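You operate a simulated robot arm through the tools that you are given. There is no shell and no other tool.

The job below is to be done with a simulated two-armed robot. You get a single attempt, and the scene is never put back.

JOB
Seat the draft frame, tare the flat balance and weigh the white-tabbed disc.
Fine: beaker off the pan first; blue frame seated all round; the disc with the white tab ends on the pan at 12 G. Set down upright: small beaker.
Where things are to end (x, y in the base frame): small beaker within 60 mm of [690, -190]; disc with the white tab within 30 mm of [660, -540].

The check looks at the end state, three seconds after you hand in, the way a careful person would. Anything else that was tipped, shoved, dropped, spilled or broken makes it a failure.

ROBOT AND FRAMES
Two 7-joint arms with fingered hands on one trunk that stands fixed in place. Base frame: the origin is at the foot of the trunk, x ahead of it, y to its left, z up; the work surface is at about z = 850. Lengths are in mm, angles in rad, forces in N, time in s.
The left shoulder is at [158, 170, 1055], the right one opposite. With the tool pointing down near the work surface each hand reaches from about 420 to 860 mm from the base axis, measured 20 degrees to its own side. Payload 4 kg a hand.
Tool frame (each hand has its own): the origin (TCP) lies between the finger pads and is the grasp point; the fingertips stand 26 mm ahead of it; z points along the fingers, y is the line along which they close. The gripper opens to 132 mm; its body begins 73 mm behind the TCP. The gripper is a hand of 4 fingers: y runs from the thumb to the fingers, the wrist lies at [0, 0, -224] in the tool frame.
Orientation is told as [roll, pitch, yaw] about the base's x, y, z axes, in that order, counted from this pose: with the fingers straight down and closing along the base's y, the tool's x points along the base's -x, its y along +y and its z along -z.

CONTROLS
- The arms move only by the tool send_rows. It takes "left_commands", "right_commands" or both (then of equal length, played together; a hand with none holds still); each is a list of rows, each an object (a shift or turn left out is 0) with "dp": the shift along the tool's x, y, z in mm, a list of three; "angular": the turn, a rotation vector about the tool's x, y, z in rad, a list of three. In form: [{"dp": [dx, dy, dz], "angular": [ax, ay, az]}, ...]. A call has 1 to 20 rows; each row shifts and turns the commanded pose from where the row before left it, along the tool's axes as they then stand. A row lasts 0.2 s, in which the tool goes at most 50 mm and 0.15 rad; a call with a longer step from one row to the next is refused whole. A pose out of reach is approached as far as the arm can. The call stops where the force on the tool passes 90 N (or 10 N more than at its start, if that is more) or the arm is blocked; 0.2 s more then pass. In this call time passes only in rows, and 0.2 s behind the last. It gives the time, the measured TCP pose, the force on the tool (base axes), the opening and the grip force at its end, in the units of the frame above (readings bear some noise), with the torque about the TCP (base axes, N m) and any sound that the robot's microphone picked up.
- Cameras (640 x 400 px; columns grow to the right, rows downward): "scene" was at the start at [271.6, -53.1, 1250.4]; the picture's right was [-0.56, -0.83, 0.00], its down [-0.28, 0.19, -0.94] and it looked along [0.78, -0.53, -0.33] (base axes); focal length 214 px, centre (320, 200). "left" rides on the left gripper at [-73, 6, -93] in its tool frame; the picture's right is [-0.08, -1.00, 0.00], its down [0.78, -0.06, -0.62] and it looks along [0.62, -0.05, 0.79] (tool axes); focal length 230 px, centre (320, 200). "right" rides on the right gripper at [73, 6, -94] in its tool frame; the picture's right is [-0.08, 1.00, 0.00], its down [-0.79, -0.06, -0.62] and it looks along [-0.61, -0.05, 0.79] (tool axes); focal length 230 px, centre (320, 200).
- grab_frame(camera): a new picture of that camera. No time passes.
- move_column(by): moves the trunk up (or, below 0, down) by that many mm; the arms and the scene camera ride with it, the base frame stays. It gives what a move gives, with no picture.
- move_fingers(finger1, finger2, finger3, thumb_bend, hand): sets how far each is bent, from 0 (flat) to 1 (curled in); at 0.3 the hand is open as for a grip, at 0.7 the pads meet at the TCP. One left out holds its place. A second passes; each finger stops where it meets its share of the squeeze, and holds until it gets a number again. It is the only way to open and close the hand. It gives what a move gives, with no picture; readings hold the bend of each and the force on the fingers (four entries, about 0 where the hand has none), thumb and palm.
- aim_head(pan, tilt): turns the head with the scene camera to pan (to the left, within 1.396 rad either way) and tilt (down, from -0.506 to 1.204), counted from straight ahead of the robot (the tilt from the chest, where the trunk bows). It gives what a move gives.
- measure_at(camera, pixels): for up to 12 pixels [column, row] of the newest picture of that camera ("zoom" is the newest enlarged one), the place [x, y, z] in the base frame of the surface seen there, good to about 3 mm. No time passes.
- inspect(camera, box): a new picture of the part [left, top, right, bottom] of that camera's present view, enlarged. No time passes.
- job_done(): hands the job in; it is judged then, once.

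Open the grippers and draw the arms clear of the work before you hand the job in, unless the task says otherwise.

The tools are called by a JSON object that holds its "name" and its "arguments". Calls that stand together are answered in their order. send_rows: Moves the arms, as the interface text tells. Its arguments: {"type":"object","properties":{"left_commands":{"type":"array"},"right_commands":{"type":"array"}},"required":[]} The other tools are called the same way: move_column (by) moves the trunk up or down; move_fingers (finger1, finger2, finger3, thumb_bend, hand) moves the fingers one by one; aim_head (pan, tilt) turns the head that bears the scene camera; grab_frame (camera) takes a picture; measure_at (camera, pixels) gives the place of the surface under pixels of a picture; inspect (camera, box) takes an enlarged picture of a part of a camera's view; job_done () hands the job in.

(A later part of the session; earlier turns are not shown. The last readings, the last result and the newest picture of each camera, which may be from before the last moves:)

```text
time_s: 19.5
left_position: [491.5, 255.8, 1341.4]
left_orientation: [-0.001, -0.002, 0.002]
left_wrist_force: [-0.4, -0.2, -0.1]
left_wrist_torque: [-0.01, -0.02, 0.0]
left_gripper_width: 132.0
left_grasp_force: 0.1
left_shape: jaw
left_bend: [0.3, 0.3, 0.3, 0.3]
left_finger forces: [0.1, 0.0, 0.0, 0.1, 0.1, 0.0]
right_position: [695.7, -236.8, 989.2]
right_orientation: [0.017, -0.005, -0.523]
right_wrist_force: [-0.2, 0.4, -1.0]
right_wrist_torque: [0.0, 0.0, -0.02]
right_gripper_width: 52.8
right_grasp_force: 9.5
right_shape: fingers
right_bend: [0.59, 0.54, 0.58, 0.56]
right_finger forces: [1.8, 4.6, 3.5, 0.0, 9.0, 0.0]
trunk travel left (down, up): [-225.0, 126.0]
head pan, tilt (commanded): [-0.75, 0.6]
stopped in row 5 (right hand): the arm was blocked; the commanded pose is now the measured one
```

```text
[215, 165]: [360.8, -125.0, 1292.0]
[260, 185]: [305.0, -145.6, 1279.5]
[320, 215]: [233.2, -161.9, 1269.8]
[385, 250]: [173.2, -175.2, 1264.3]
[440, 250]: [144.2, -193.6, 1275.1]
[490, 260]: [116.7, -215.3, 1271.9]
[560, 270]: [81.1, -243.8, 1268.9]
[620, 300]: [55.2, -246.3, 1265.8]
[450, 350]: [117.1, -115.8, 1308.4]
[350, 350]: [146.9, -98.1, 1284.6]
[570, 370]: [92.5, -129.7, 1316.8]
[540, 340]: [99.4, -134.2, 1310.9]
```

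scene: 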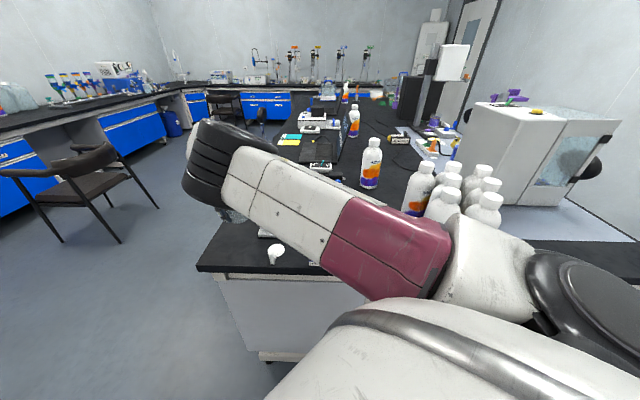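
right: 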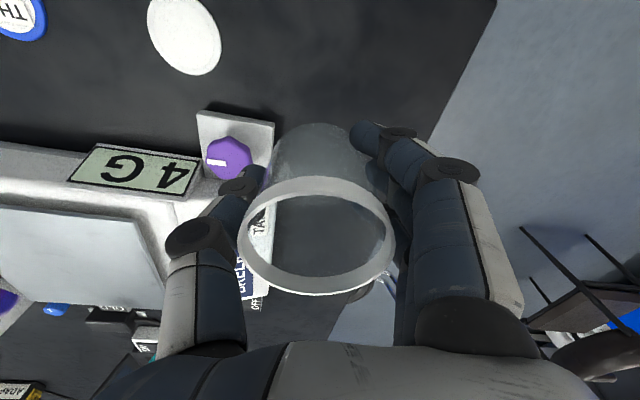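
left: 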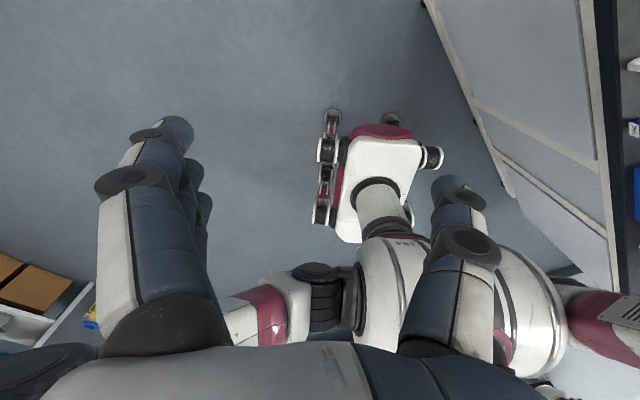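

The measurement shows the right elbow near [361,-125,1292], swung inward across the body, which is what runs the shoulder into its limit. I'll rise and back off, then turn the hand to positive yaw so the elbow is drawn outward.

{"name": "send_rows", "arguments": {"right_commands": [{"dp": [-10, -17, -30]}, {"dp": [-10, -17, -30]}, {"dp": [-10, -17, -30]}, {"dp": [0, 0, 0], "angular": [0, 0, -0.1]}, {"dp": [0, 0, 0], "angular": [0, 0, -0.1]}, {"dp": [0, 0, 0], "angular": [0, 0, -0.1]}, {"dp": [0, 0, 0], "angular": [0, 0, -0.1]}, {"dp": [0, 0, 0], "angular": [0, 0, -0.1]}]}}

{"name": "grab_frame", "arguments": {"camera": "scene"}}

```text
time_s: 21.3
left_position: [493.0, 257.2, 1340.7]
left_orientation: [-0.001, -0.003, 0.0]
left_wrist_force: [-0.1, -0.3, -1.1]
left_wrist_torque: [0.03, 0.04, 0.03]
left_gripper_width: 131.9
left_grasp_force: 0.0
left_shape: jaw
left_bend: [0.3, 0.3, 0.3, 0.3]
left_finger forces: [0.0, 0.0, 0.0, 0.1, 0.0, 0.0]
right_position: [696.9, -293.0, 1078.3]
right_orientation: [0.01, -0.013, -0.014]
right_wrist_force: [-0.8, -0.1, -0.8]
right_wrist_torque: [0.02, -0.01, -0.01]
right_gripper_width: 52.2
right_grasp_force: 9.1
right_shape: fingers
right_bend: [0.59, 0.54, 0.58, 0.56]
right_finger forces: [1.8, 4.4, 3.7, 0.0, 8.9, 0.0]
trunk travel left (down, up): [-225.0, 126.0]
head pan, tilt (commanded): [-0.75, 0.6]
```

```text
taken
```

scene: 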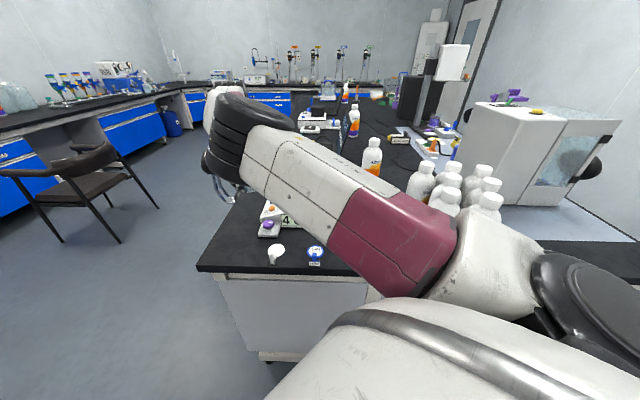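

At yaw ≈0 the elbow is only slightly further out. I continue turning to about +0.8 rad.

{"name": "send_rows", "arguments": {"right_commands": [{"angular": [0, 0, -0.1]}, {"angular": [0, 0, -0.1]}, {"angular": [0, 0, -0.1]}, {"angular": [0, 0, -0.1]}, {"angular": [0, 0, -0.1]}, {"angular": [0, 0, -0.1]}, {"angular": [0, 0, -0.1]}, {"angular": [0, 0, -0.1]}]}}

{"name": "grab_frame", "arguments": {"camera": "scene"}}

{"name": "measure_at", "arguments": {"camera": "scene", "pixels": [[240, 130], [280, 160], [330, 200], [390, 250], [440, 260]]}}

```text
time_s: 23.1
left_position: [492.4, 257.4, 1341.9]
left_orientation: [-0.002, -0.002, 0.002]
left_wrist_force: [-0.1, 0.6, -0.1]
left_wrist_torque: [-0.01, 0.01, -0.02]
left_gripper_width: 131.6
left_grasp_force: 0.0
left_shape: jaw
left_bend: [0.3, 0.3, 0.3, 0.3]
left_finger forces: [0.0, 0.1, 0.0, 0.0, 0.0, 0.0]
right_position: [697.2, -292.6, 1077.2]
right_orientation: [-0.003, -0.014, 0.786]
right_wrist_force: [0.0, 0.2, 0.3]
right_wrist_torque: [0.0, 0.02, 0.01]
right_gripper_width: 52.3
right_grasp_force: 9.9
right_shape: fingers
right_bend: [0.59, 0.54, 0.58, 0.56]
right_finger forces: [1.7, 4.4, 3.8, 0.1, 8.9, 0.1]
trunk travel left (down, up): [-225.0, 126.0]
head pan, tilt (commanded): [-0.75, 0.6]
```

```text
taken
```

scene: 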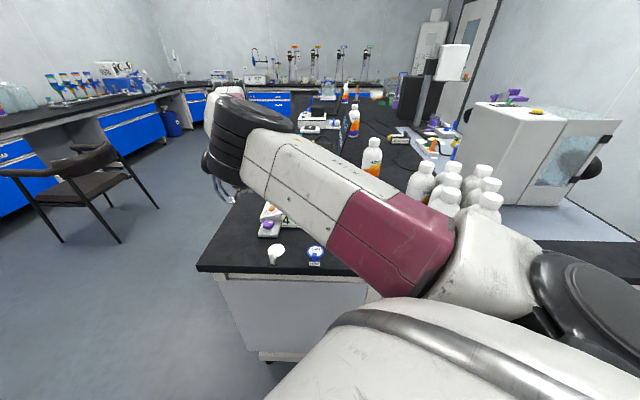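

```text
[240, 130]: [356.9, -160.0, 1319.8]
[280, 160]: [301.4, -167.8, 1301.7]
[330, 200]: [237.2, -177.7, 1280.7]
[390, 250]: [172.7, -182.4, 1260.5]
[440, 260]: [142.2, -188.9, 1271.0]
```

Yaw barely changes the elbow, so the wrist takes it up alone. I'll look at the robot's own body through the left-hand camera to see what the right arm runs against.

{"name": "grab_frame", "arguments": {"camera": "left"}}

{"name": "inspect", "arguments": {"camera": "left", "box": [320, 200, 640, 400]}}

```text
taken
```

left: 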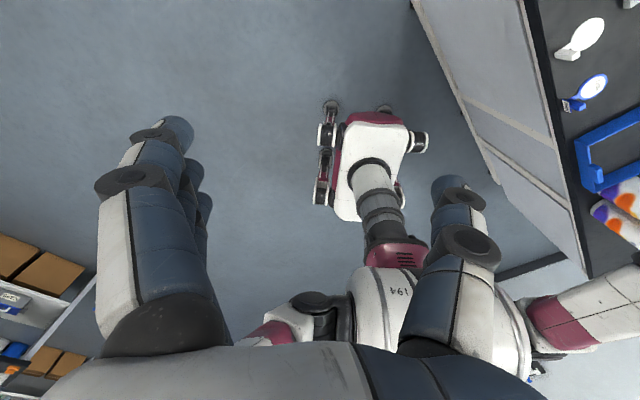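

```text
2.00 times, centred on (480, 300) of left
```

zoom: 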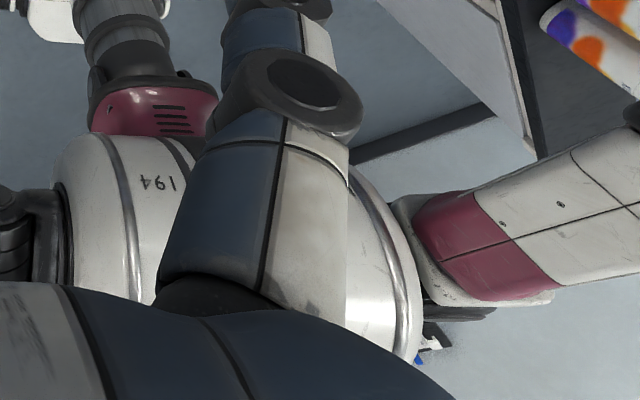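

The upper arm joins the round torso at its side, so pointing it forward and inward makes it bear on the body. It was free with the wrist well above the shoulder, so I'll lower the trunk in stages while keeping the beaker high.

{"name": "move_column", "arguments": {"by": -75}}

{"name": "send_rows", "arguments": {"right_commands": [{"dp": [0, 0, -35]}, {"dp": [0, 0, -35]}, {"dp": [0, 0, -30]}]}}

{"name": "move_column", "arguments": {"by": -75}}

```text
time_s: 24.2
left_position: [490.5, 257.5, 1268.7]
left_orientation: [-0.001, -0.005, 0.001]
left_wrist_force: [-1.4, -0.7, 1.0]
left_wrist_torque: [0.0, -0.06, 0.02]
left_gripper_width: 132.0
left_grasp_force: 0.1
left_shape: jaw
left_bend: [0.3, 0.3, 0.3, 0.3]
left_finger forces: [0.0, 0.1, 0.1, 0.0, 0.1, 0.0]
right_position: [690.7, -316.9, 998.6]
right_orientation: [0.011, -0.017, 0.741]
right_wrist_force: [0.3, 0.3, 0.5]
right_wrist_torque: [0.01, 0.04, 0.0]
right_gripper_width: 52.4
right_grasp_force: 9.5
right_shape: fingers
right_bend: [0.59, 0.54, 0.58, 0.56]
right_finger forces: [1.7, 4.4, 3.6, 0.0, 8.9, 0.1]
trunk travel left (down, up): [-150.0, 201.0]
head pan, tilt (commanded): [-0.75, 0.6]
```

```text
time_s: 25.0
left_position: [492.0, 257.7, 1266.8]
left_orientation: [-0.003, 0.0, 0.002]
left_wrist_force: [0.4, 0.3, 1.0]
left_wrist_torque: [0.0, -0.03, -0.01]
left_gripper_width: 132.0
left_grasp_force: 0.0
left_shape: jaw
left_bend: [0.3, 0.3, 0.3, 0.3]
left_finger forces: [0.0, 0.0, 0.1, 0.1, 0.0, 0.0]
right_position: [693.0, -291.0, 1104.3]
right_orientation: [-0.004, -0.017, 0.789]
right_wrist_force: [-0.7, 0.0, 0.9]
right_wrist_torque: [0.01, -0.02, 0.01]
right_gripper_width: 52.0
right_grasp_force: 9.8
right_shape: fingers
right_bend: [0.59, 0.54, 0.58, 0.56]
right_finger forces: [1.7, 4.5, 3.8, 0.1, 8.8, 0.0]
trunk travel left (down, up): [-150.0, 201.0]
head pan, tilt (commanded): [-0.75, 0.6]
```

```text
time_s: 26.2
left_position: [489.8, 256.2, 1192.1]
left_orientation: [-0.003, -0.006, 0.002]
left_wrist_force: [-1.0, -0.3, 0.4]
left_wrist_torque: [0.01, -0.03, -0.04]
left_gripper_width: 131.8
left_grasp_force: 0.0
left_shape: jaw
left_bend: [0.3, 0.3, 0.3, 0.3]
left_finger forces: [0.1, 0.0, 0.0, 0.0, 0.0, 0.1]
right_position: [690.3, -320.3, 1022.3]
right_orientation: [0.028, -0.033, 0.731]
right_wrist_force: [0.2, -0.4, 0.3]
right_wrist_torque: [0.04, -0.07, 0.02]
right_gripper_width: 52.2
right_grasp_force: 9.7
right_shape: fingers
right_bend: [0.6, 0.54, 0.58, 0.56]
right_finger forces: [1.7, 4.4, 3.7, 0.0, 8.8, 0.0]
trunk travel left (down, up): [-75.0, 276.0]
head pan, tilt (commanded): [-0.75, 0.6]
```

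The hand drifts toward -y on each downward trunk move and recovers afterwards, so this may be a slow-tracking joint rather than a hard stop. I'll wait a second with zero rows and re-read.

{"name": "send_rows", "arguments": {"right_commands": [{"dp": [0, 0, 0]}, {"dp": [0, 0, 0]}, {"dp": [0, 0, 0]}, {"dp": [0, 0, 0]}, {"dp": [0, 0, 0]}]}}

```text
time_s: 27.6
left_position: [493.2, 255.0, 1192.2]
left_orientation: [0.0, 0.0, 0.002]
left_wrist_force: [0.2, 0.1, -0.3]
left_wrist_torque: [0.0, -0.02, 0.03]
left_gripper_width: 131.9
left_grasp_force: 0.2
left_shape: jaw
left_bend: [0.3, 0.3, 0.3, 0.3]
left_finger forces: [0.0, 0.1, 0.1, 0.1, 0.1, 0.1]
right_position: [691.2, -322.3, 1025.0]
right_orientation: [0.032, -0.047, 0.729]
right_wrist_force: [0.0, -0.2, 0.7]
right_wrist_torque: [-0.01, 0.0, -0.02]
right_gripper_width: 51.9
right_grasp_force: 9.1
right_shape: fingers
right_bend: [0.6, 0.54, 0.58, 0.56]
right_finger forces: [1.7, 4.5, 3.8, 0.0, 8.7, 0.1]
trunk travel left (down, up): [-75.0, 276.0]
head pan, tilt (commanded): [-0.75, 0.6]
stopped in row 5 (right hand): the arm was blocked; the commanded pose is now the measured one
```

It is truly blocked even at y=-322 now, so the elbow posture depends on the path taken. I'll look at where the elbow is in this posture.

{"name": "grab_frame", "arguments": {"camera": "scene"}}

{"name": "grab_frame", "arguments": {"camera": "left"}}

```text
taken
```

scene: 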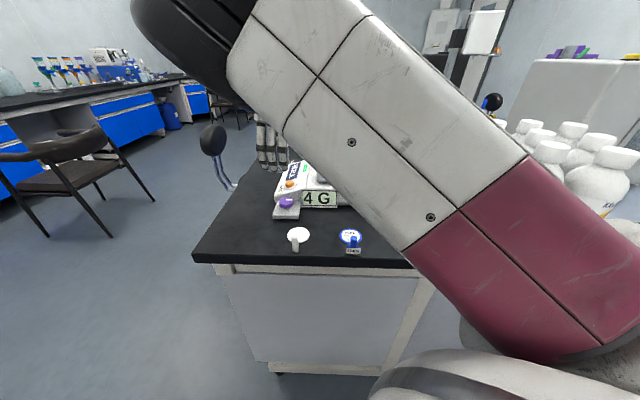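

```text
taken
```

left: 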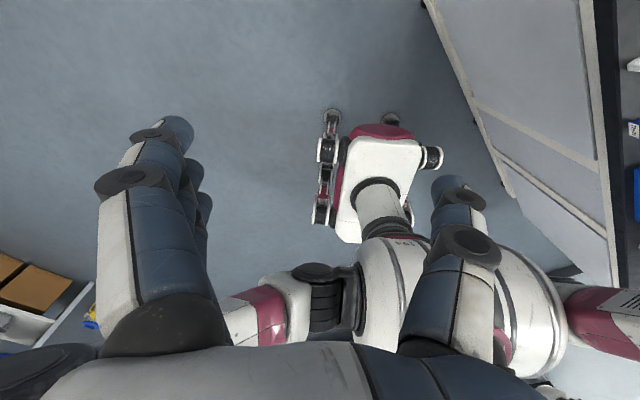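

The raised upper arm fills the view close beside the head camera. I'll measure its surface to judge its distance from the head and torso.

{"name": "measure_at", "arguments": {"camera": "scene", "pixels": [[200, 40], [260, 60], [310, 130], [350, 60], [400, 245], [440, 100], [500, 300], [540, 170], [620, 250], [500, 350], [420, 380], [560, 390]]}}

```text
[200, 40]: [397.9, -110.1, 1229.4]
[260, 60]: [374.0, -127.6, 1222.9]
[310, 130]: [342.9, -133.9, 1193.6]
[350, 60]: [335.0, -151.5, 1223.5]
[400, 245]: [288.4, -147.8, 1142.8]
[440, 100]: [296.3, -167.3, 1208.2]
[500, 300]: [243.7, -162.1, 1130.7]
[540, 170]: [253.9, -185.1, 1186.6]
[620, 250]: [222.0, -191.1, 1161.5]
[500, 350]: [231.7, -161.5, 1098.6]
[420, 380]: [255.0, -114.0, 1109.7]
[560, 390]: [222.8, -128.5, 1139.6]
```

The upper arm's inner side lies against the chest (about [232,-161,1099] beside [223,-128,1140]). I'll back away to y≈-400 and turn the hand well past +1.5 rad, which should push the elbow outward and also keep the fingers clear of the purple knob at placement.

{"name": "send_rows", "arguments": {"right_commands": [{"dp": [18, -20, -10]}, {"dp": [18, -20, -10]}, {"dp": [18, -20, -5]}, {"angular": [0, 0, -0.12]}, {"angular": [0, 0, -0.12]}, {"angular": [0, 0, -0.12]}, {"angular": [0, 0, -0.12]}, {"angular": [0, 0, -0.12]}, {"angular": [0, 0, -0.12]}, {"angular": [0, 0, -0.12]}, {"angular": [0, 0, -0.12]}]}}

{"name": "grab_frame", "arguments": {"camera": "scene"}}

```text
time_s: 30.0
left_position: [492.6, 256.7, 1191.6]
left_orientation: [-0.003, -0.001, 0.002]
left_wrist_force: [0.2, 0.1, -0.5]
left_wrist_torque: [0.0, -0.03, -0.01]
left_gripper_width: 131.9
left_grasp_force: 0.0
left_shape: jaw
left_bend: [0.3, 0.3, 0.3, 0.3]
left_finger forces: [0.1, 0.0, 0.0, 0.0, 0.0, 0.1]
right_position: [693.3, -400.0, 1046.6]
right_orientation: [-0.021, -0.047, 1.701]
right_wrist_force: [-0.3, -0.6, 0.1]
right_wrist_torque: [0.0, 0.0, -0.01]
right_gripper_width: 52.0
right_grasp_force: 9.2
right_shape: fingers
right_bend: [0.6, 0.54, 0.58, 0.56]
right_finger forces: [1.6, 4.3, 3.9, 0.1, 8.7, 0.1]
trunk travel left (down, up): [-75.0, 276.0]
head pan, tilt (commanded): [-0.75, 0.6]
```

```text
taken
```

scene: 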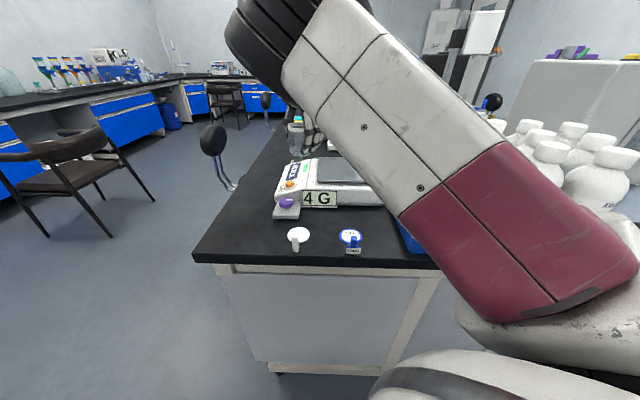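

Yaw is now 1.70 and the hand is free at y=-400. I'll move back to y=-300 in this orientation and check for lag.

{"name": "send_rows", "arguments": {"right_commands": [{"dp": [-33, -4, 0]}, {"dp": [-33, -4, 0]}, {"dp": [-33, -4, 0]}, {"dp": [0, 0, 0]}, {"dp": [0, 0, 0]}]}}

{"name": "grab_frame", "arguments": {"camera": "scene"}}

{"name": "measure_at", "arguments": {"camera": "scene", "pixels": [[200, 40], [260, 60], [310, 130], [350, 60], [400, 245], [440, 100], [500, 300]]}}

```text
time_s: 31.2
left_position: [492.6, 256.3, 1192.8]
left_orientation: [-0.002, -0.002, 0.002]
left_wrist_force: [0.3, 0.0, -0.3]
left_wrist_torque: [0.04, 0.0, -0.01]
left_gripper_width: 131.9
left_grasp_force: 0.0
left_shape: jaw
left_bend: [0.3, 0.3, 0.3, 0.3]
left_finger forces: [0.0, 0.0, 0.1, 0.0, 0.0, 0.0]
right_position: [689.5, -321.2, 1046.2]
right_orientation: [-0.017, -0.076, 1.662]
right_wrist_force: [-1.1, -0.7, -0.3]
right_wrist_torque: [0.0, 0.01, 0.0]
right_gripper_width: 52.1
right_grasp_force: 9.5
right_shape: fingers
right_bend: [0.6, 0.54, 0.58, 0.56]
right_finger forces: [1.6, 4.3, 3.9, 0.1, 8.7, 0.0]
trunk travel left (down, up): [-75.0, 276.0]
head pan, tilt (commanded): [-0.75, 0.6]
```

```text
taken
```

scene: 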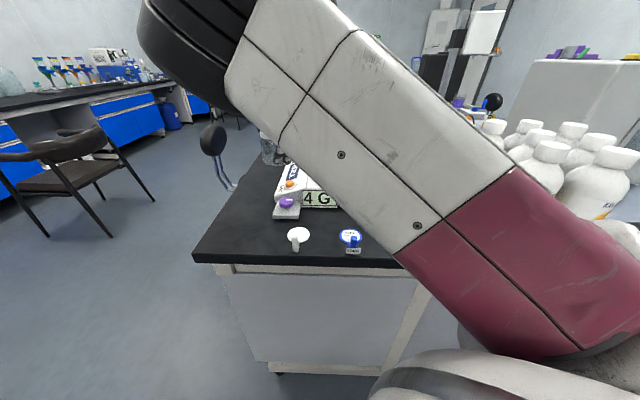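

```text
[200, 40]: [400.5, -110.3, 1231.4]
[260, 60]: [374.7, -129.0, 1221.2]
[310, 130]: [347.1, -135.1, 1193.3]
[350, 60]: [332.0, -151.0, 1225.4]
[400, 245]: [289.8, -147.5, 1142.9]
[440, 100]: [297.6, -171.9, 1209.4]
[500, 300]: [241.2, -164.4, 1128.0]
```

The elbow sits just where it was, so yaw has no effect. Since trunk height itself changes the lag, the arm may be touching something fixed in the room, such as the stool or chair at the left; I'll measure those objects.

{"name": "measure_at", "arguments": {"camera": "scene", "pixels": [[212, 140], [205, 130], [222, 165], [232, 185], [60, 150], [100, 190], [265, 150], [280, 155], [160, 45], [140, 20]]}}

{"name": "grab_frame", "arguments": {"camera": "right"}}

```text
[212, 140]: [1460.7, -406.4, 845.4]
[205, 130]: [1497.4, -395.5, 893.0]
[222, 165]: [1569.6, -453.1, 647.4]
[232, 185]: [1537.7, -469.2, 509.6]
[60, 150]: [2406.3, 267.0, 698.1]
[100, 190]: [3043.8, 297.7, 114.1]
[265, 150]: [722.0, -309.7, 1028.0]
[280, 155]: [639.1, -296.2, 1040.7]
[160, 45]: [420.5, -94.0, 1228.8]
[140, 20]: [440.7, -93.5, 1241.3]
```

```text
taken
```

right: 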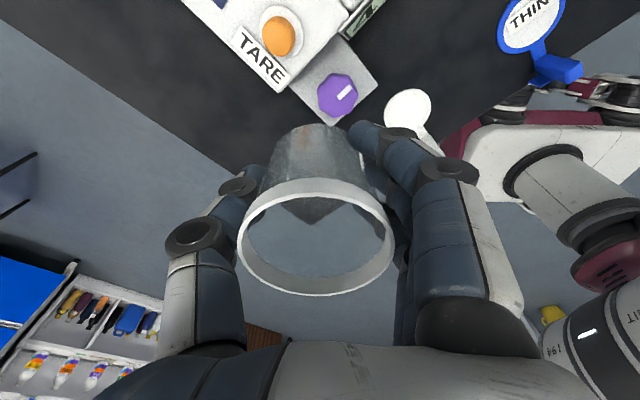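

The room is clear there, and the upper-arm surface points run about 15° inward in both blocked poses, so it is a shoulder joint limit. Raising the trunk also moved the camera back about 150 mm, so the shoulder retreats and the arm straightens; I'll raise the trunk more this time to bring the elbow in line.

{"name": "send_rows", "arguments": {"right_commands": [{"dp": [20, 2, 0]}, {"dp": [0, 0, 0]}]}}

{"name": "move_column", "arguments": {"by": 150}}

{"name": "grab_frame", "arguments": {"camera": "scene"}}

```text
time_s: 31.8
left_position: [491.3, 257.2, 1191.1]
left_orientation: [-0.003, -0.002, 0.002]
left_wrist_force: [-0.2, 0.8, -0.1]
left_wrist_torque: [0.0, 0.04, -0.02]
left_gripper_width: 131.8
left_grasp_force: 0.2
left_shape: jaw
left_bend: [0.3, 0.3, 0.3, 0.3]
left_finger forces: [0.1, 0.1, 0.0, 0.0, 0.0, 0.0]
right_position: [691.2, -323.5, 1050.1]
right_orientation: [-0.026, -0.056, 1.693]
right_wrist_force: [-0.6, -0.9, -0.5]
right_wrist_torque: [0.02, -0.01, -0.04]
right_gripper_width: 51.7
right_grasp_force: 8.9
right_shape: fingers
right_bend: [0.6, 0.54, 0.58, 0.56]
right_finger forces: [1.5, 4.3, 3.9, 0.0, 8.7, 0.0]
trunk travel left (down, up): [-75.0, 276.0]
head pan, tilt (commanded): [-0.75, 0.6]
```

```text
time_s: 33.5
left_position: [493.4, 257.8, 1340.9]
left_orientation: [-0.002, -0.001, 0.004]
left_wrist_force: [1.1, 1.0, -0.2]
left_wrist_torque: [-0.03, 0.02, 0.0]
left_gripper_width: 132.1
left_grasp_force: 0.1
left_shape: jaw
left_bend: [0.3, 0.3, 0.3, 0.3]
left_finger forces: [0.0, 0.1, 0.0, 0.0, 0.0, 0.0]
right_position: [690.7, -320.1, 1203.7]
right_orientation: [-0.024, -0.044, 1.696]
right_wrist_force: [0.5, 1.4, 1.1]
right_wrist_torque: [-0.01, -0.02, 0.01]
right_gripper_width: 51.7
right_grasp_force: 9.0
right_shape: fingers
right_bend: [0.6, 0.54, 0.58, 0.56]
right_finger forces: [1.4, 4.2, 3.8, 0.0, 8.7, 0.0]
trunk travel left (down, up): [-225.0, 126.0]
head pan, tilt (commanded): [-0.75, 0.6]
```

```text
taken
```

scene: 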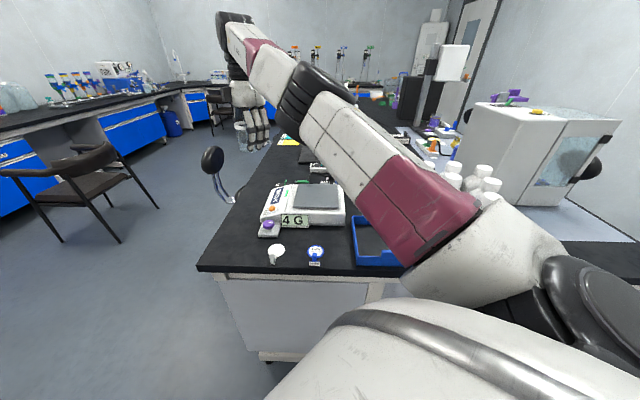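

The arm is nearly straight in this view (elbow at (310,95), wrist at (235,30)), where rolling the hand also rotates the upper arm. The beaker is empty, so I'll roll the hand +0.6 rad about base x (fingers toward +y) here to swing the elbow plane outward.

{"name": "send_rows", "arguments": {"right_commands": [{"angular": [0, -0.1, 0]}, {"angular": [0, -0.1, 0]}, {"angular": [0, -0.1, 0]}, {"angular": [0, -0.1, 0]}, {"angular": [0, -0.1, 0]}, {"angular": [0, -0.1, 0]}]}}

{"name": "grab_frame", "arguments": {"camera": "scene"}}

```text
time_s: 34.9
left_position: [491.8, 257.3, 1341.8]
left_orientation: [-0.003, -0.001, 0.003]
left_wrist_force: [0.0, -0.4, 0.1]
left_wrist_torque: [-0.03, 0.0, 0.02]
left_gripper_width: 132.0
left_grasp_force: 0.1
left_shape: jaw
left_bend: [0.3, 0.3, 0.3, 0.3]
left_finger forces: [0.0, 0.1, 0.0, 0.1, 0.1, 0.1]
right_position: [654.0, -329.9, 1199.6]
right_orientation: [-0.034, -0.646, 1.718]
right_wrist_force: [0.0, 0.0, -0.6]
right_wrist_torque: [-0.04, 0.02, 0.02]
right_gripper_width: 51.3
right_grasp_force: 8.7
right_shape: fingers
right_bend: [0.6, 0.54, 0.58, 0.56]
right_finger forces: [1.5, 4.1, 3.8, 0.1, 8.4, 0.1]
right hand out of reach, approached as far as the arm can: row 1, 2, 3, 4, 5, 6
trunk travel left (down, up): [-225.0, 126.0]
head pan, tilt (commanded): [-0.75, 0.6]
```

```text
taken
```

scene: 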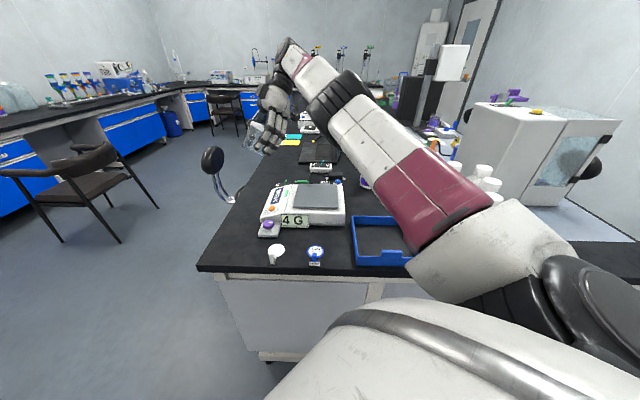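

The hand is tilted with fingers toward +y and the arm fully straight. Keeping the tilt, I'll bring the TCP down and left to about [690,-210,1054] so the elbow bends in its new plane.

{"name": "send_rows", "arguments": {"right_commands": [{"dp": [0.5, -2.8, 37]}, {"dp": [0.5, -2.8, 37]}, {"dp": [0.5, -2.8, 37]}, {"dp": [0.5, -2.8, 37]}, {"dp": [0.5, -2.8, 37]}, {"dp": [0, 0, 0]}]}}

{"name": "grab_frame", "arguments": {"camera": "scene"}}

```text
time_s: 36.3
left_position: [492.6, 255.7, 1341.5]
left_orientation: [-0.004, -0.001, 0.001]
left_wrist_force: [0.2, 0.2, -0.5]
left_wrist_torque: [0.0, 0.01, 0.03]
left_gripper_width: 131.8
left_grasp_force: 0.0
left_shape: jaw
left_bend: [0.3, 0.3, 0.3, 0.3]
left_finger forces: [0.0, 0.1, 0.0, 0.0, 0.0, 0.0]
right_position: [657.6, -221.8, 1049.4]
right_orientation: [-0.034, -0.645, 1.715]
right_wrist_force: [-0.6, 0.3, -0.2]
right_wrist_torque: [-0.01, -0.02, 0.02]
right_gripper_width: 51.2
right_grasp_force: 8.6
right_shape: fingers
right_bend: [0.6, 0.54, 0.58, 0.56]
right_finger forces: [1.3, 4.1, 3.6, 0.0, 8.3, 0.0]
trunk travel left (down, up): [-225.0, 126.0]
head pan, tilt (commanded): [-0.75, 0.6]
```

```text
taken
```

scene: 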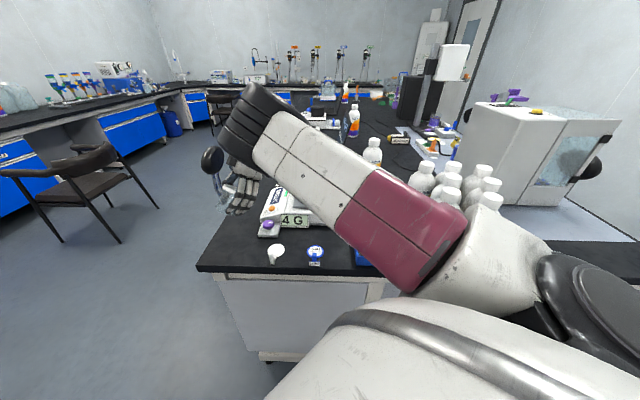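

No lag in this tilted pose. I'll measure the elbow line, then remove the tilt partly to see whether the shoulder stays free.

{"name": "measure_at", "arguments": {"camera": "scene", "pixels": [[245, 120], [290, 165], [340, 195], [395, 235], [440, 260]]}}

{"name": "send_rows", "arguments": {"right_commands": [{"dp": [0, -10, 0], "angular": [0, 0.1, 0]}, {"dp": [0, -10, 0], "angular": [0, 0.1, 0]}, {"dp": [0, -10, 0], "angular": [0, 0.1, 0]}, {"dp": [0, 0, 0]}]}}

{"name": "grab_frame", "arguments": {"camera": "scene"}}

```text
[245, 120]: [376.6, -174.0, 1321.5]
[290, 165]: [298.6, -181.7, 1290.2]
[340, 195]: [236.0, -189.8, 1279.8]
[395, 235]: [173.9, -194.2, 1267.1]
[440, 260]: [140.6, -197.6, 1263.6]
```

```text
time_s: 37.3
left_position: [492.4, 257.0, 1341.2]
left_orientation: [-0.001, -0.001, 0.001]
left_wrist_force: [0.2, 0.4, 0.6]
left_wrist_torque: [0.0, 0.01, 0.03]
left_gripper_width: 131.9
left_grasp_force: 0.0
left_shape: jaw
left_bend: [0.3, 0.3, 0.3, 0.3]
left_finger forces: [0.0, 0.1, 0.0, 0.1, 0.0, 0.0]
right_position: [688.2, -217.4, 1051.1]
right_orientation: [-0.027, -0.345, 1.706]
right_wrist_force: [-0.7, -0.3, 0.3]
right_wrist_torque: [-0.01, 0.0, 0.03]
right_gripper_width: 51.3
right_grasp_force: 9.4
right_shape: fingers
right_bend: [0.6, 0.54, 0.58, 0.56]
right_finger forces: [1.3, 4.1, 3.5, 0.0, 8.2, 0.0]
trunk travel left (down, up): [-225.0, 126.0]
head pan, tilt (commanded): [-0.75, 0.6]
```

```text
taken
```

scene: 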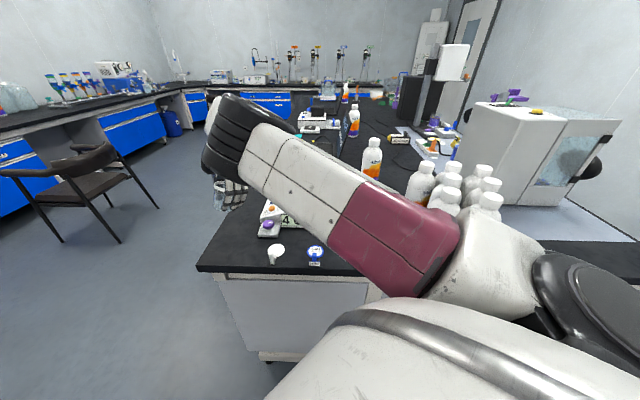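

With tilt 0.345 the hand sits at [688,-217,1051] without lag. I'll take out the rest of the tilt and check again.

{"name": "send_rows", "arguments": {"right_commands": [{"dp": [0, 0, 0], "angular": [0, 0.1, 0]}, {"dp": [0, 0, 0], "angular": [0, 0.1, 0]}, {"dp": [0, 0, 0], "angular": [-0.013, 0.08, 0]}, {"dp": [0, 0, 0], "angular": [-0.013, 0.06, 0]}, {"dp": [0, 0, 0]}]}}

{"name": "grab_frame", "arguments": {"camera": "scene"}}

```text
time_s: 38.7
left_position: [493.3, 256.1, 1342.2]
left_orientation: [-0.001, -0.002, 0.003]
left_wrist_force: [0.3, -1.0, -0.1]
left_wrist_torque: [0.01, -0.03, 0.01]
left_gripper_width: 131.9
left_grasp_force: 0.2
left_shape: jaw
left_bend: [0.3, 0.3, 0.3, 0.3]
left_finger forces: [0.0, 0.0, 0.1, 0.1, 0.0, 0.0]
right_position: [690.7, -257.4, 1056.7]
right_orientation: [-0.011, -0.027, 1.63]
right_wrist_force: [0.3, 0.4, -0.7]
right_wrist_torque: [0.01, -0.01, 0.02]
right_gripper_width: 51.1
right_grasp_force: 8.2
right_shape: fingers
right_bend: [0.6, 0.54, 0.58, 0.56]
right_finger forces: [1.4, 3.9, 3.7, 0.0, 8.3, 0.0]
trunk travel left (down, up): [-225.0, 126.0]
head pan, tilt (commanded): [-0.75, 0.6]
stopped in row 5 (right hand): the arm was blocked; the commanded pose is now the measured one
```

```text
taken
```

scene: 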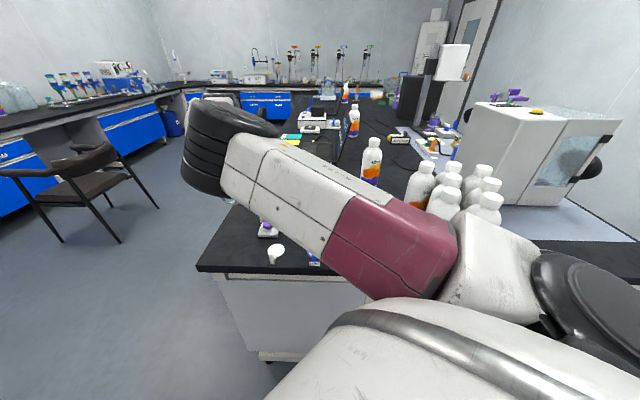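

Removing the tilt blocks the arm again at y=-257, so the placement needs a hand tilted with its wrist toward -y. Before regrasping the beaker that way, I'll test in the air that a 0.5 rad tilt reaches low enough at the destination.

{"name": "send_rows", "arguments": {"right_commands": [{"angular": [0, -0.1, 0]}, {"angular": [0, -0.1, 0]}, {"angular": [0, -0.1, 0]}, {"angular": [0, -0.1, 0]}, {"angular": [0, -0.07, 0]}, {"dp": [0.8, -1, 37.6]}, {"dp": [0.8, -1, 37.6]}, {"dp": [0.8, -1, 37.6]}, {"dp": [0, 0, 0]}]}}

{"name": "grab_frame", "arguments": {"camera": "scene"}}

```text
time_s: 40.7
left_position: [492.0, 256.0, 1341.8]
left_orientation: [-0.001, -0.002, 0.001]
left_wrist_force: [-0.1, 0.4, -0.5]
left_wrist_torque: [0.01, -0.01, 0.0]
left_gripper_width: 131.6
left_grasp_force: 0.0
left_shape: jaw
left_bend: [0.3, 0.3, 0.3, 0.3]
left_finger forces: [0.0, 0.1, 0.1, 0.0, 0.0, 0.0]
right_position: [689.8, -197.7, 955.1]
right_orientation: [-0.012, -0.495, 1.646]
right_wrist_force: [-1.4, -0.1, -0.8]
right_wrist_torque: [0.0, 0.02, -0.01]
right_gripper_width: 51.0
right_grasp_force: 8.4
right_shape: fingers
right_bend: [0.6, 0.54, 0.58, 0.56]
right_finger forces: [1.3, 4.1, 3.6, 0.1, 8.2, 0.0]
trunk travel left (down, up): [-225.0, 126.0]
head pan, tilt (commanded): [-0.75, 0.6]
```

```text
taken
```

scene: 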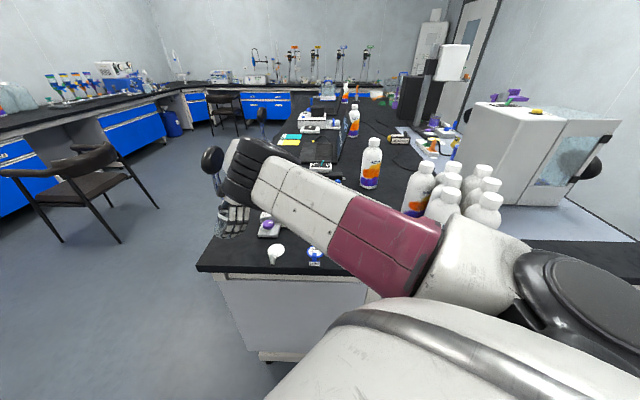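

The tilted hand reaches [690,-198,955] with no lag, so a tilted placement works. I'll take the beaker back to the pan to regrasp it tilted: first rise and move toward the balance, then straighten.

{"name": "send_rows", "arguments": {"right_commands": [{"dp": [1, 11.5, -38.4]}, {"dp": [1, 11.5, -38.4]}, {"dp": [1, 11.5, -38.4]}, {"dp": [33.7, 23, -18.2]}, {"dp": [33.7, 23, -18.2]}, {"dp": [33.7, 23, -18.2]}, {"angular": [0, 0.1, 0]}, {"angular": [0, 0.1, 0]}, {"angular": [0, 0.1, 0]}, {"angular": [0, 0.1, 0]}, {"angular": [-0.012, 0.095, 0]}]}}

{"name": "grab_frame", "arguments": {"camera": "scene"}}

```text
time_s: 43.1
left_position: [493.0, 256.6, 1341.9]
left_orientation: [-0.001, -0.001, 0.0]
left_wrist_force: [-0.1, 0.5, 0.1]
left_wrist_torque: [-0.02, 0.04, 0.02]
left_gripper_width: 132.0
left_grasp_force: 0.1
left_shape: jaw
left_bend: [0.3, 0.3, 0.3, 0.3]
left_finger forces: [0.1, 0.0, 0.1, 0.0, 0.0, 0.0]
right_position: [597.3, -380.4, 1055.1]
right_orientation: [0.001, 0.003, 1.633]
right_wrist_force: [0.2, 0.3, -0.4]
right_wrist_torque: [-0.02, 0.04, 0.03]
right_gripper_width: 50.7
right_grasp_force: 8.1
right_shape: fingers
right_bend: [0.6, 0.54, 0.58, 0.56]
right_finger forces: [1.3, 3.9, 3.8, 0.0, 8.1, 0.0]
trunk travel left (down, up): [-225.0, 126.0]
head pan, tilt (commanded): [-0.75, 0.6]
```

```text
taken
```

scene: 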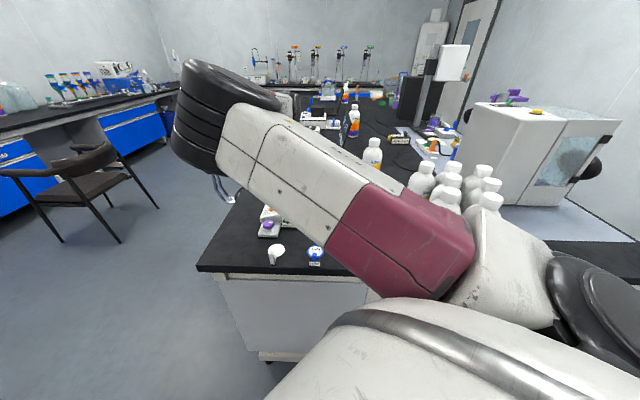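

The beaker is upright at [597,-380,1055]. I'll check it in the hand, rise 110 mm, then lower the trunk 150 mm so the pan is within reach again.

{"name": "send_rows", "arguments": {"right_commands": [{"dp": [0, 0, -40]}, {"dp": [0, 0, -40]}, {"dp": [0, 0, -40]}]}}

{"name": "move_column", "arguments": {"by": -150}}

{"name": "grab_frame", "arguments": {"camera": "right"}}

```text
time_s: 43.9
left_position: [491.9, 257.0, 1340.9]
left_orientation: [-0.001, -0.004, 0.003]
left_wrist_force: [0.1, -0.3, 0.4]
left_wrist_torque: [0.0, -0.01, 0.02]
left_gripper_width: 132.3
left_grasp_force: 0.0
left_shape: jaw
left_bend: [0.3, 0.3, 0.3, 0.3]
left_finger forces: [0.1, 0.0, 0.1, 0.1, 0.0, 0.0]
right_position: [598.2, -375.2, 1177.8]
right_orientation: [0.0, 0.002, 1.639]
right_wrist_force: [-0.2, 0.4, 0.3]
right_wrist_torque: [0.0, 0.03, -0.02]
right_gripper_width: 50.8
right_grasp_force: 8.9
right_shape: fingers
right_bend: [0.6, 0.54, 0.58, 0.56]
right_finger forces: [1.1, 3.9, 3.5, 0.0, 8.2, 0.1]
trunk travel left (down, up): [-225.0, 126.0]
head pan, tilt (commanded): [-0.75, 0.6]
```

```text
time_s: 45.7
left_position: [490.3, 256.4, 1194.3]
left_orientation: [-0.001, -0.004, 0.004]
left_wrist_force: [-0.2, 0.9, 0.3]
left_wrist_torque: [0.02, -0.01, -0.02]
left_gripper_width: 131.8
left_grasp_force: 0.0
left_shape: jaw
left_bend: [0.3, 0.3, 0.3, 0.3]
left_finger forces: [0.1, 0.0, 0.0, 0.0, 0.1, 0.1]
right_position: [590.1, -397.9, 1017.4]
right_orientation: [0.009, -0.037, 1.591]
right_wrist_force: [-0.6, 0.2, 0.1]
right_wrist_torque: [0.0, -0.01, 0.0]
right_gripper_width: 50.6
right_grasp_force: 8.3
right_shape: fingers
right_bend: [0.6, 0.54, 0.58, 0.56]
right_finger forces: [1.2, 3.9, 3.5, 0.0, 8.0, 0.0]
trunk travel left (down, up): [-75.0, 276.0]
head pan, tilt (commanded): [-0.75, 0.6]
```

```text
taken
```

right: 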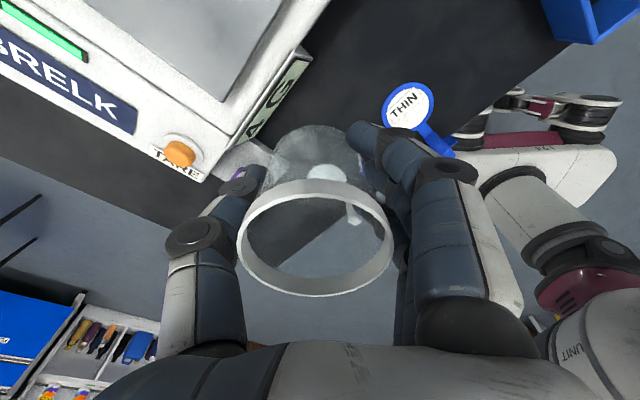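

The beaker is still well held. I'll turn the yaw back to about 0 while moving toward the pan centre at a safe height.

{"name": "send_rows", "arguments": {"right_commands": [{"dp": [25, -10, -10], "angular": [0, 0, 0.14]}, {"dp": [25, -10, -10], "angular": [0, 0, 0.14]}, {"angular": [0, 0, 0.14]}, {"angular": [0, 0, 0.14]}, {"angular": [0, 0, 0.14]}, {"angular": [0, 0, 0.14]}, {"angular": [0, 0, 0.14]}, {"angular": [0, 0, 0.14]}, {"angular": [0, 0, 0.14]}, {"angular": [0, 0, 0.14]}, {"angular": [0, 0, 0.14]}, {"dp": [0, 0, 0]}]}}

```text
time_s: 48.3
left_position: [492.8, 257.0, 1192.2]
left_orientation: [-0.001, -0.003, -0.001]
left_wrist_force: [0.0, -0.6, -0.4]
left_wrist_torque: [0.0, 0.0, -0.03]
left_gripper_width: 131.7
left_grasp_force: 0.0
left_shape: jaw
left_bend: [0.3, 0.3, 0.3, 0.3]
left_finger forces: [0.1, 0.0, 0.0, 0.0, 0.0, 0.0]
right_position: [618.1, -427.6, 1044.2]
right_orientation: [-0.001, 0.002, 0.097]
right_wrist_force: [0.1, 0.3, -0.3]
right_wrist_torque: [-0.01, 0.01, 0.0]
right_gripper_width: 50.5
right_grasp_force: 8.2
right_shape: fingers
right_bend: [0.6, 0.54, 0.58, 0.56]
right_finger forces: [1.1, 3.9, 3.7, 0.0, 8.0, 0.1]
trunk travel left (down, up): [-75.0, 276.0]
head pan, tilt (commanded): [-0.75, 0.6]
```

Free and level at [618,-428,1044]. I move over the pan centre and descend to a few millimetres above the original grasp height.

{"name": "send_rows", "arguments": {"right_commands": [{"dp": [-11, -39, 0]}, {"dp": [-11, -39, 0]}, {"dp": [-11, -39, 0]}, {"dp": [0, 0, 30]}, {"dp": [0, 0, 30]}, {"dp": [0, 0, 10]}]}}

{"name": "grab_frame", "arguments": {"camera": "scene"}}

{"name": "grab_frame", "arguments": {"camera": "right"}}

```text
time_s: 49.7
left_position: [492.0, 256.1, 1191.7]
left_orientation: [-0.002, -0.004, 0.001]
left_wrist_force: [0.7, -0.4, 0.0]
left_wrist_torque: [0.0, 0.0, 0.02]
left_gripper_width: 131.8
left_grasp_force: 0.1
left_shape: jaw
left_bend: [0.3, 0.3, 0.3, 0.3]
left_finger forces: [0.0, 0.0, 0.0, 0.0, 0.1, 0.0]
right_position: [663.7, -541.4, 973.2]
right_orientation: [-0.001, 0.001, 0.1]
right_wrist_force: [0.0, -1.0, -0.4]
right_wrist_torque: [0.01, -0.01, 0.01]
right_gripper_width: 50.2
right_grasp_force: 8.2
right_shape: fingers
right_bend: [0.6, 0.54, 0.58, 0.56]
right_finger forces: [1.2, 3.9, 3.7, 0.0, 8.0, 0.1]
trunk travel left (down, up): [-75.0, 276.0]
head pan, tilt (commanded): [-0.75, 0.6]
```

```text
taken
```

scene: 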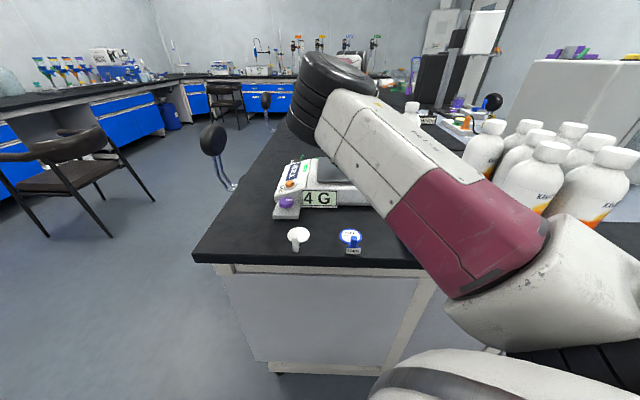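

```text
taken
```

right: 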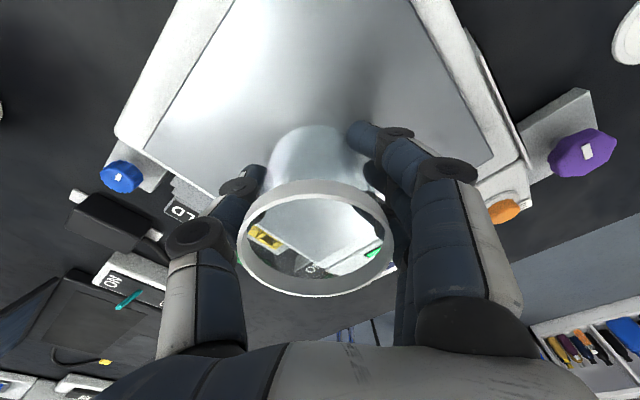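

The beaker's base should be about 6 mm above the pan and the display still reads 4 G. I lower gently until the reading or force shows contact.

{"name": "send_rows", "arguments": {"right_commands": [{"dp": [0, 0, 2]}, {"dp": [0, 0, 2]}]}}

{"name": "inspect", "arguments": {"camera": "scene", "box": [260, 140, 400, 230]}}

{"name": "send_rows", "arguments": {"right_commands": [{"dp": [0, 0, 2]}]}}

{"name": "inspect", "arguments": {"camera": "scene", "box": [260, 140, 400, 230]}}

```text
time_s: 50.3
left_position: [493.8, 256.8, 1192.0]
left_orientation: [-0.002, -0.001, 0.002]
left_wrist_force: [-0.9, 0.0, 1.0]
left_wrist_torque: [0.0, -0.01, 0.01]
left_gripper_width: 131.9
left_grasp_force: 0.0
left_shape: jaw
left_bend: [0.3, 0.3, 0.3, 0.3]
left_finger forces: [0.0, 0.0, 0.0, 0.0, 0.1, 0.0]
right_position: [662.4, -541.0, 971.1]
right_orientation: [-0.002, 0.003, 0.1]
right_wrist_force: [0.3, 0.9, -0.2]
right_wrist_torque: [0.02, -0.01, 0.02]
right_gripper_width: 50.3
right_grasp_force: 8.9
right_shape: fingers
right_bend: [0.6, 0.54, 0.58, 0.56]
right_finger forces: [1.2, 4.0, 3.7, 0.1, 8.0, 0.1]
trunk travel left (down, up): [-75.0, 276.0]
head pan, tilt (commanded): [-0.75, 0.6]
```

```text
4.44 times, centred on (330, 185) of scene
```

zoom: 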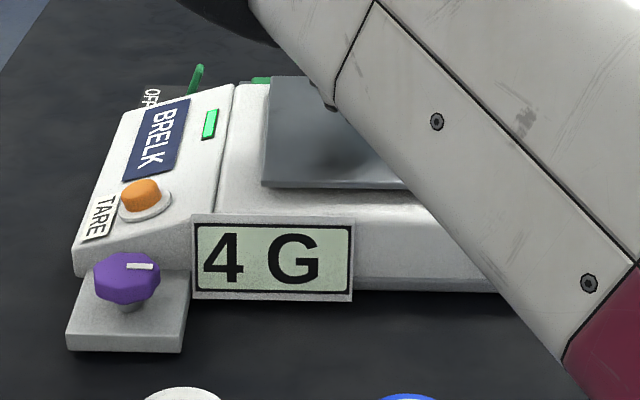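

```text
time_s: 50.7
left_position: [492.1, 257.8, 1190.8]
left_orientation: [-0.002, -0.002, 0.001]
left_wrist_force: [-0.1, -0.2, 1.0]
left_wrist_torque: [0.02, -0.02, 0.02]
left_gripper_width: 132.1
left_grasp_force: 0.1
left_shape: jaw
left_bend: [0.3, 0.3, 0.3, 0.3]
left_finger forces: [0.1, 0.0, 0.0, 0.0, 0.0, 0.0]
right_position: [663.5, -542.2, 970.4]
right_orientation: [-0.001, 0.002, 0.1]
right_wrist_force: [-0.6, -0.1, -0.5]
right_wrist_torque: [0.03, -0.01, 0.0]
right_gripper_width: 50.4
right_grasp_force: 8.3
right_shape: fingers
right_bend: [0.6, 0.54, 0.58, 0.56]
right_finger forces: [1.2, 3.9, 3.6, 0.1, 8.1, 0.0]
trunk travel left (down, up): [-75.0, 276.0]
head pan, tilt (commanded): [-0.75, 0.6]
```

```text
4.44 times, centred on (330, 185) of scene
```

zoom: 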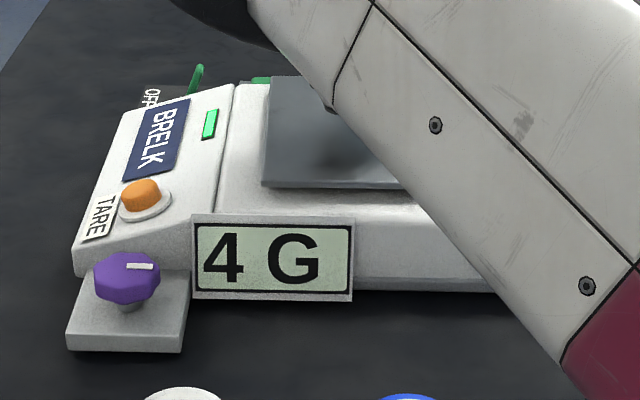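

No contact yet (force ≈0, display 4 G). I continue 2 mm at a time.

{"name": "send_rows", "arguments": {"right_commands": [{"dp": [0, 0, 1.5]}, {"dp": [0, 0, 1.5]}]}}

{"name": "inspect", "arguments": {"camera": "scene", "box": [260, 140, 400, 230]}}

{"name": "send_rows", "arguments": {"right_commands": [{"dp": [0, 0, 1]}, {"dp": [0, 0, 1]}]}}

{"name": "inspect", "arguments": {"camera": "scene", "box": [260, 140, 400, 230]}}

```text
time_s: 51.3
left_position: [492.4, 256.0, 1190.9]
left_orientation: [-0.001, -0.003, 0.001]
left_wrist_force: [-0.1, 0.4, 0.6]
left_wrist_torque: [0.01, 0.01, 0.02]
left_gripper_width: 132.0
left_grasp_force: 0.0
left_shape: jaw
left_bend: [0.3, 0.3, 0.3, 0.3]
left_finger forces: [0.1, 0.1, 0.0, 0.1, 0.0, 0.0]
right_position: [662.6, -541.5, 966.5]
right_orientation: [-0.001, 0.002, 0.099]
right_wrist_force: [-0.6, -0.4, 0.0]
right_wrist_torque: [-0.02, 0.0, -0.02]
right_gripper_width: 50.6
right_grasp_force: 8.4
right_shape: fingers
right_bend: [0.6, 0.54, 0.58, 0.56]
right_finger forces: [1.1, 3.9, 3.7, 0.0, 8.1, 0.0]
trunk travel left (down, up): [-75.0, 276.0]
head pan, tilt (commanded): [-0.75, 0.6]
```

```text
4.44 times, centred on (330, 185) of scene
```

zoom: 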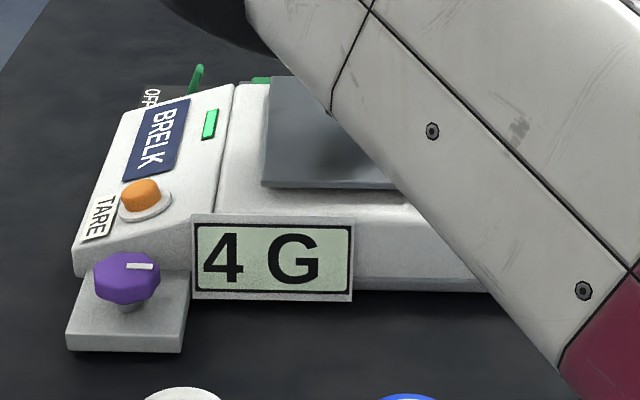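

```text
time_s: 51.9
left_position: [492.8, 256.0, 1192.5]
left_orientation: [-0.001, -0.001, 0.003]
left_wrist_force: [-0.3, -0.4, -0.2]
left_wrist_torque: [-0.02, 0.01, 0.04]
left_gripper_width: 132.0
left_grasp_force: 0.0
left_shape: jaw
left_bend: [0.3, 0.3, 0.3, 0.3]
left_finger forces: [0.0, 0.0, 0.1, 0.1, 0.0, 0.1]
right_position: [662.3, -541.1, 966.6]
right_orientation: [-0.004, 0.002, 0.101]
right_wrist_force: [0.1, -0.6, 1.7]
right_wrist_torque: [0.02, -0.02, -0.01]
right_gripper_width: 50.3
right_grasp_force: 8.7
right_shape: fingers
right_bend: [0.6, 0.55, 0.58, 0.56]
right_finger forces: [1.1, 4.0, 3.6, 0.1, 8.5, 0.0]
trunk travel left (down, up): [-75.0, 276.0]
head pan, tilt (commanded): [-0.75, 0.6]
```

```text
4.44 times, centred on (330, 185) of scene
```

zoom: 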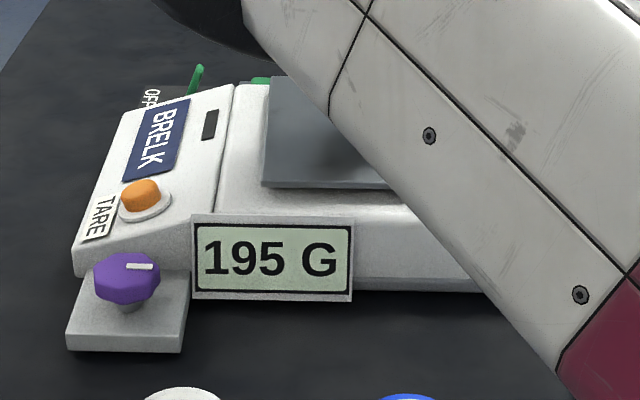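

The display jumped to 195 G, so the beaker touches the pan. I open the hand moderately to release it.

{"name": "move_fingers", "arguments": {"hand": "right", "finger1": 0.5, "finger2": 0.48, "finger3": 0.5, "thumb_bend": 0.5}}

{"name": "inspect", "arguments": {"camera": "scene", "box": [260, 140, 400, 230]}}

{"name": "move_fingers", "arguments": {"hand": "right", "finger1": 0.38, "finger2": 0.38, "finger3": 0.38, "thumb_bend": 0.38}}

{"name": "grab_frame", "arguments": {"camera": "right"}}

```text
time_s: 52.9
left_position: [492.5, 255.4, 1191.8]
left_orientation: [-0.001, -0.003, 0.001]
left_wrist_force: [0.1, 0.0, 0.6]
left_wrist_torque: [0.01, -0.02, 0.02]
left_gripper_width: 131.9
left_grasp_force: 0.0
left_shape: jaw
left_bend: [0.3, 0.3, 0.3, 0.3]
left_finger forces: [0.0, 0.1, 0.1, 0.0, 0.1, 0.0]
right_position: [662.8, -541.6, 964.6]
right_orientation: [-0.001, 0.002, 0.101]
right_wrist_force: [0.5, -0.4, 0.3]
right_wrist_torque: [-0.01, 0.05, -0.01]
right_gripper_width: 69.6
right_grasp_force: 0.1
right_shape: fingers
right_bend: [0.5, 0.48, 0.5, 0.5]
right_finger forces: [0.0, 0.0, 0.0, 0.0, 0.1, 0.1]
trunk travel left (down, up): [-75.0, 276.0]
head pan, tilt (commanded): [-0.75, 0.6]
```

```text
4.44 times, centred on (330, 185) of scene
```

zoom: 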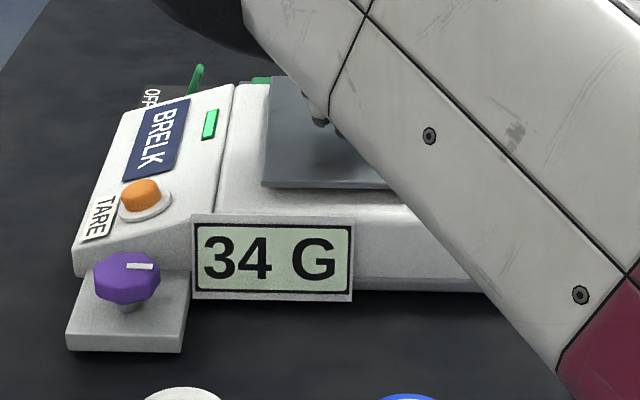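

```text
time_s: 53.9
left_position: [492.1, 255.9, 1191.9]
left_orientation: [-0.003, -0.002, 0.001]
left_wrist_force: [0.8, -0.3, 0.6]
left_wrist_torque: [0.05, 0.0, -0.04]
left_gripper_width: 131.9
left_grasp_force: 0.0
left_shape: jaw
left_bend: [0.3, 0.3, 0.3, 0.3]
left_finger forces: [0.1, 0.0, 0.1, 0.1, 0.0, 0.0]
right_position: [663.6, -540.0, 966.5]
right_orientation: [-0.002, 0.002, 0.099]
right_wrist_force: [-0.5, 0.3, -0.6]
right_wrist_torque: [-0.02, 0.02, 0.01]
right_gripper_width: 109.6
right_grasp_force: 0.0
right_shape: fingers
right_bend: [0.38, 0.38, 0.38, 0.38]
right_finger forces: [0.0, 0.0, 0.0, 0.0, 0.0, 0.0]
trunk travel left (down, up): [-75.0, 276.0]
head pan, tilt (commanded): [-0.75, 0.6]
```

```text
taken
```

right: 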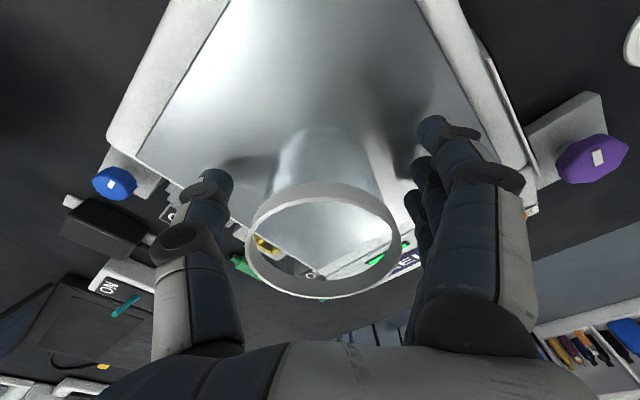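

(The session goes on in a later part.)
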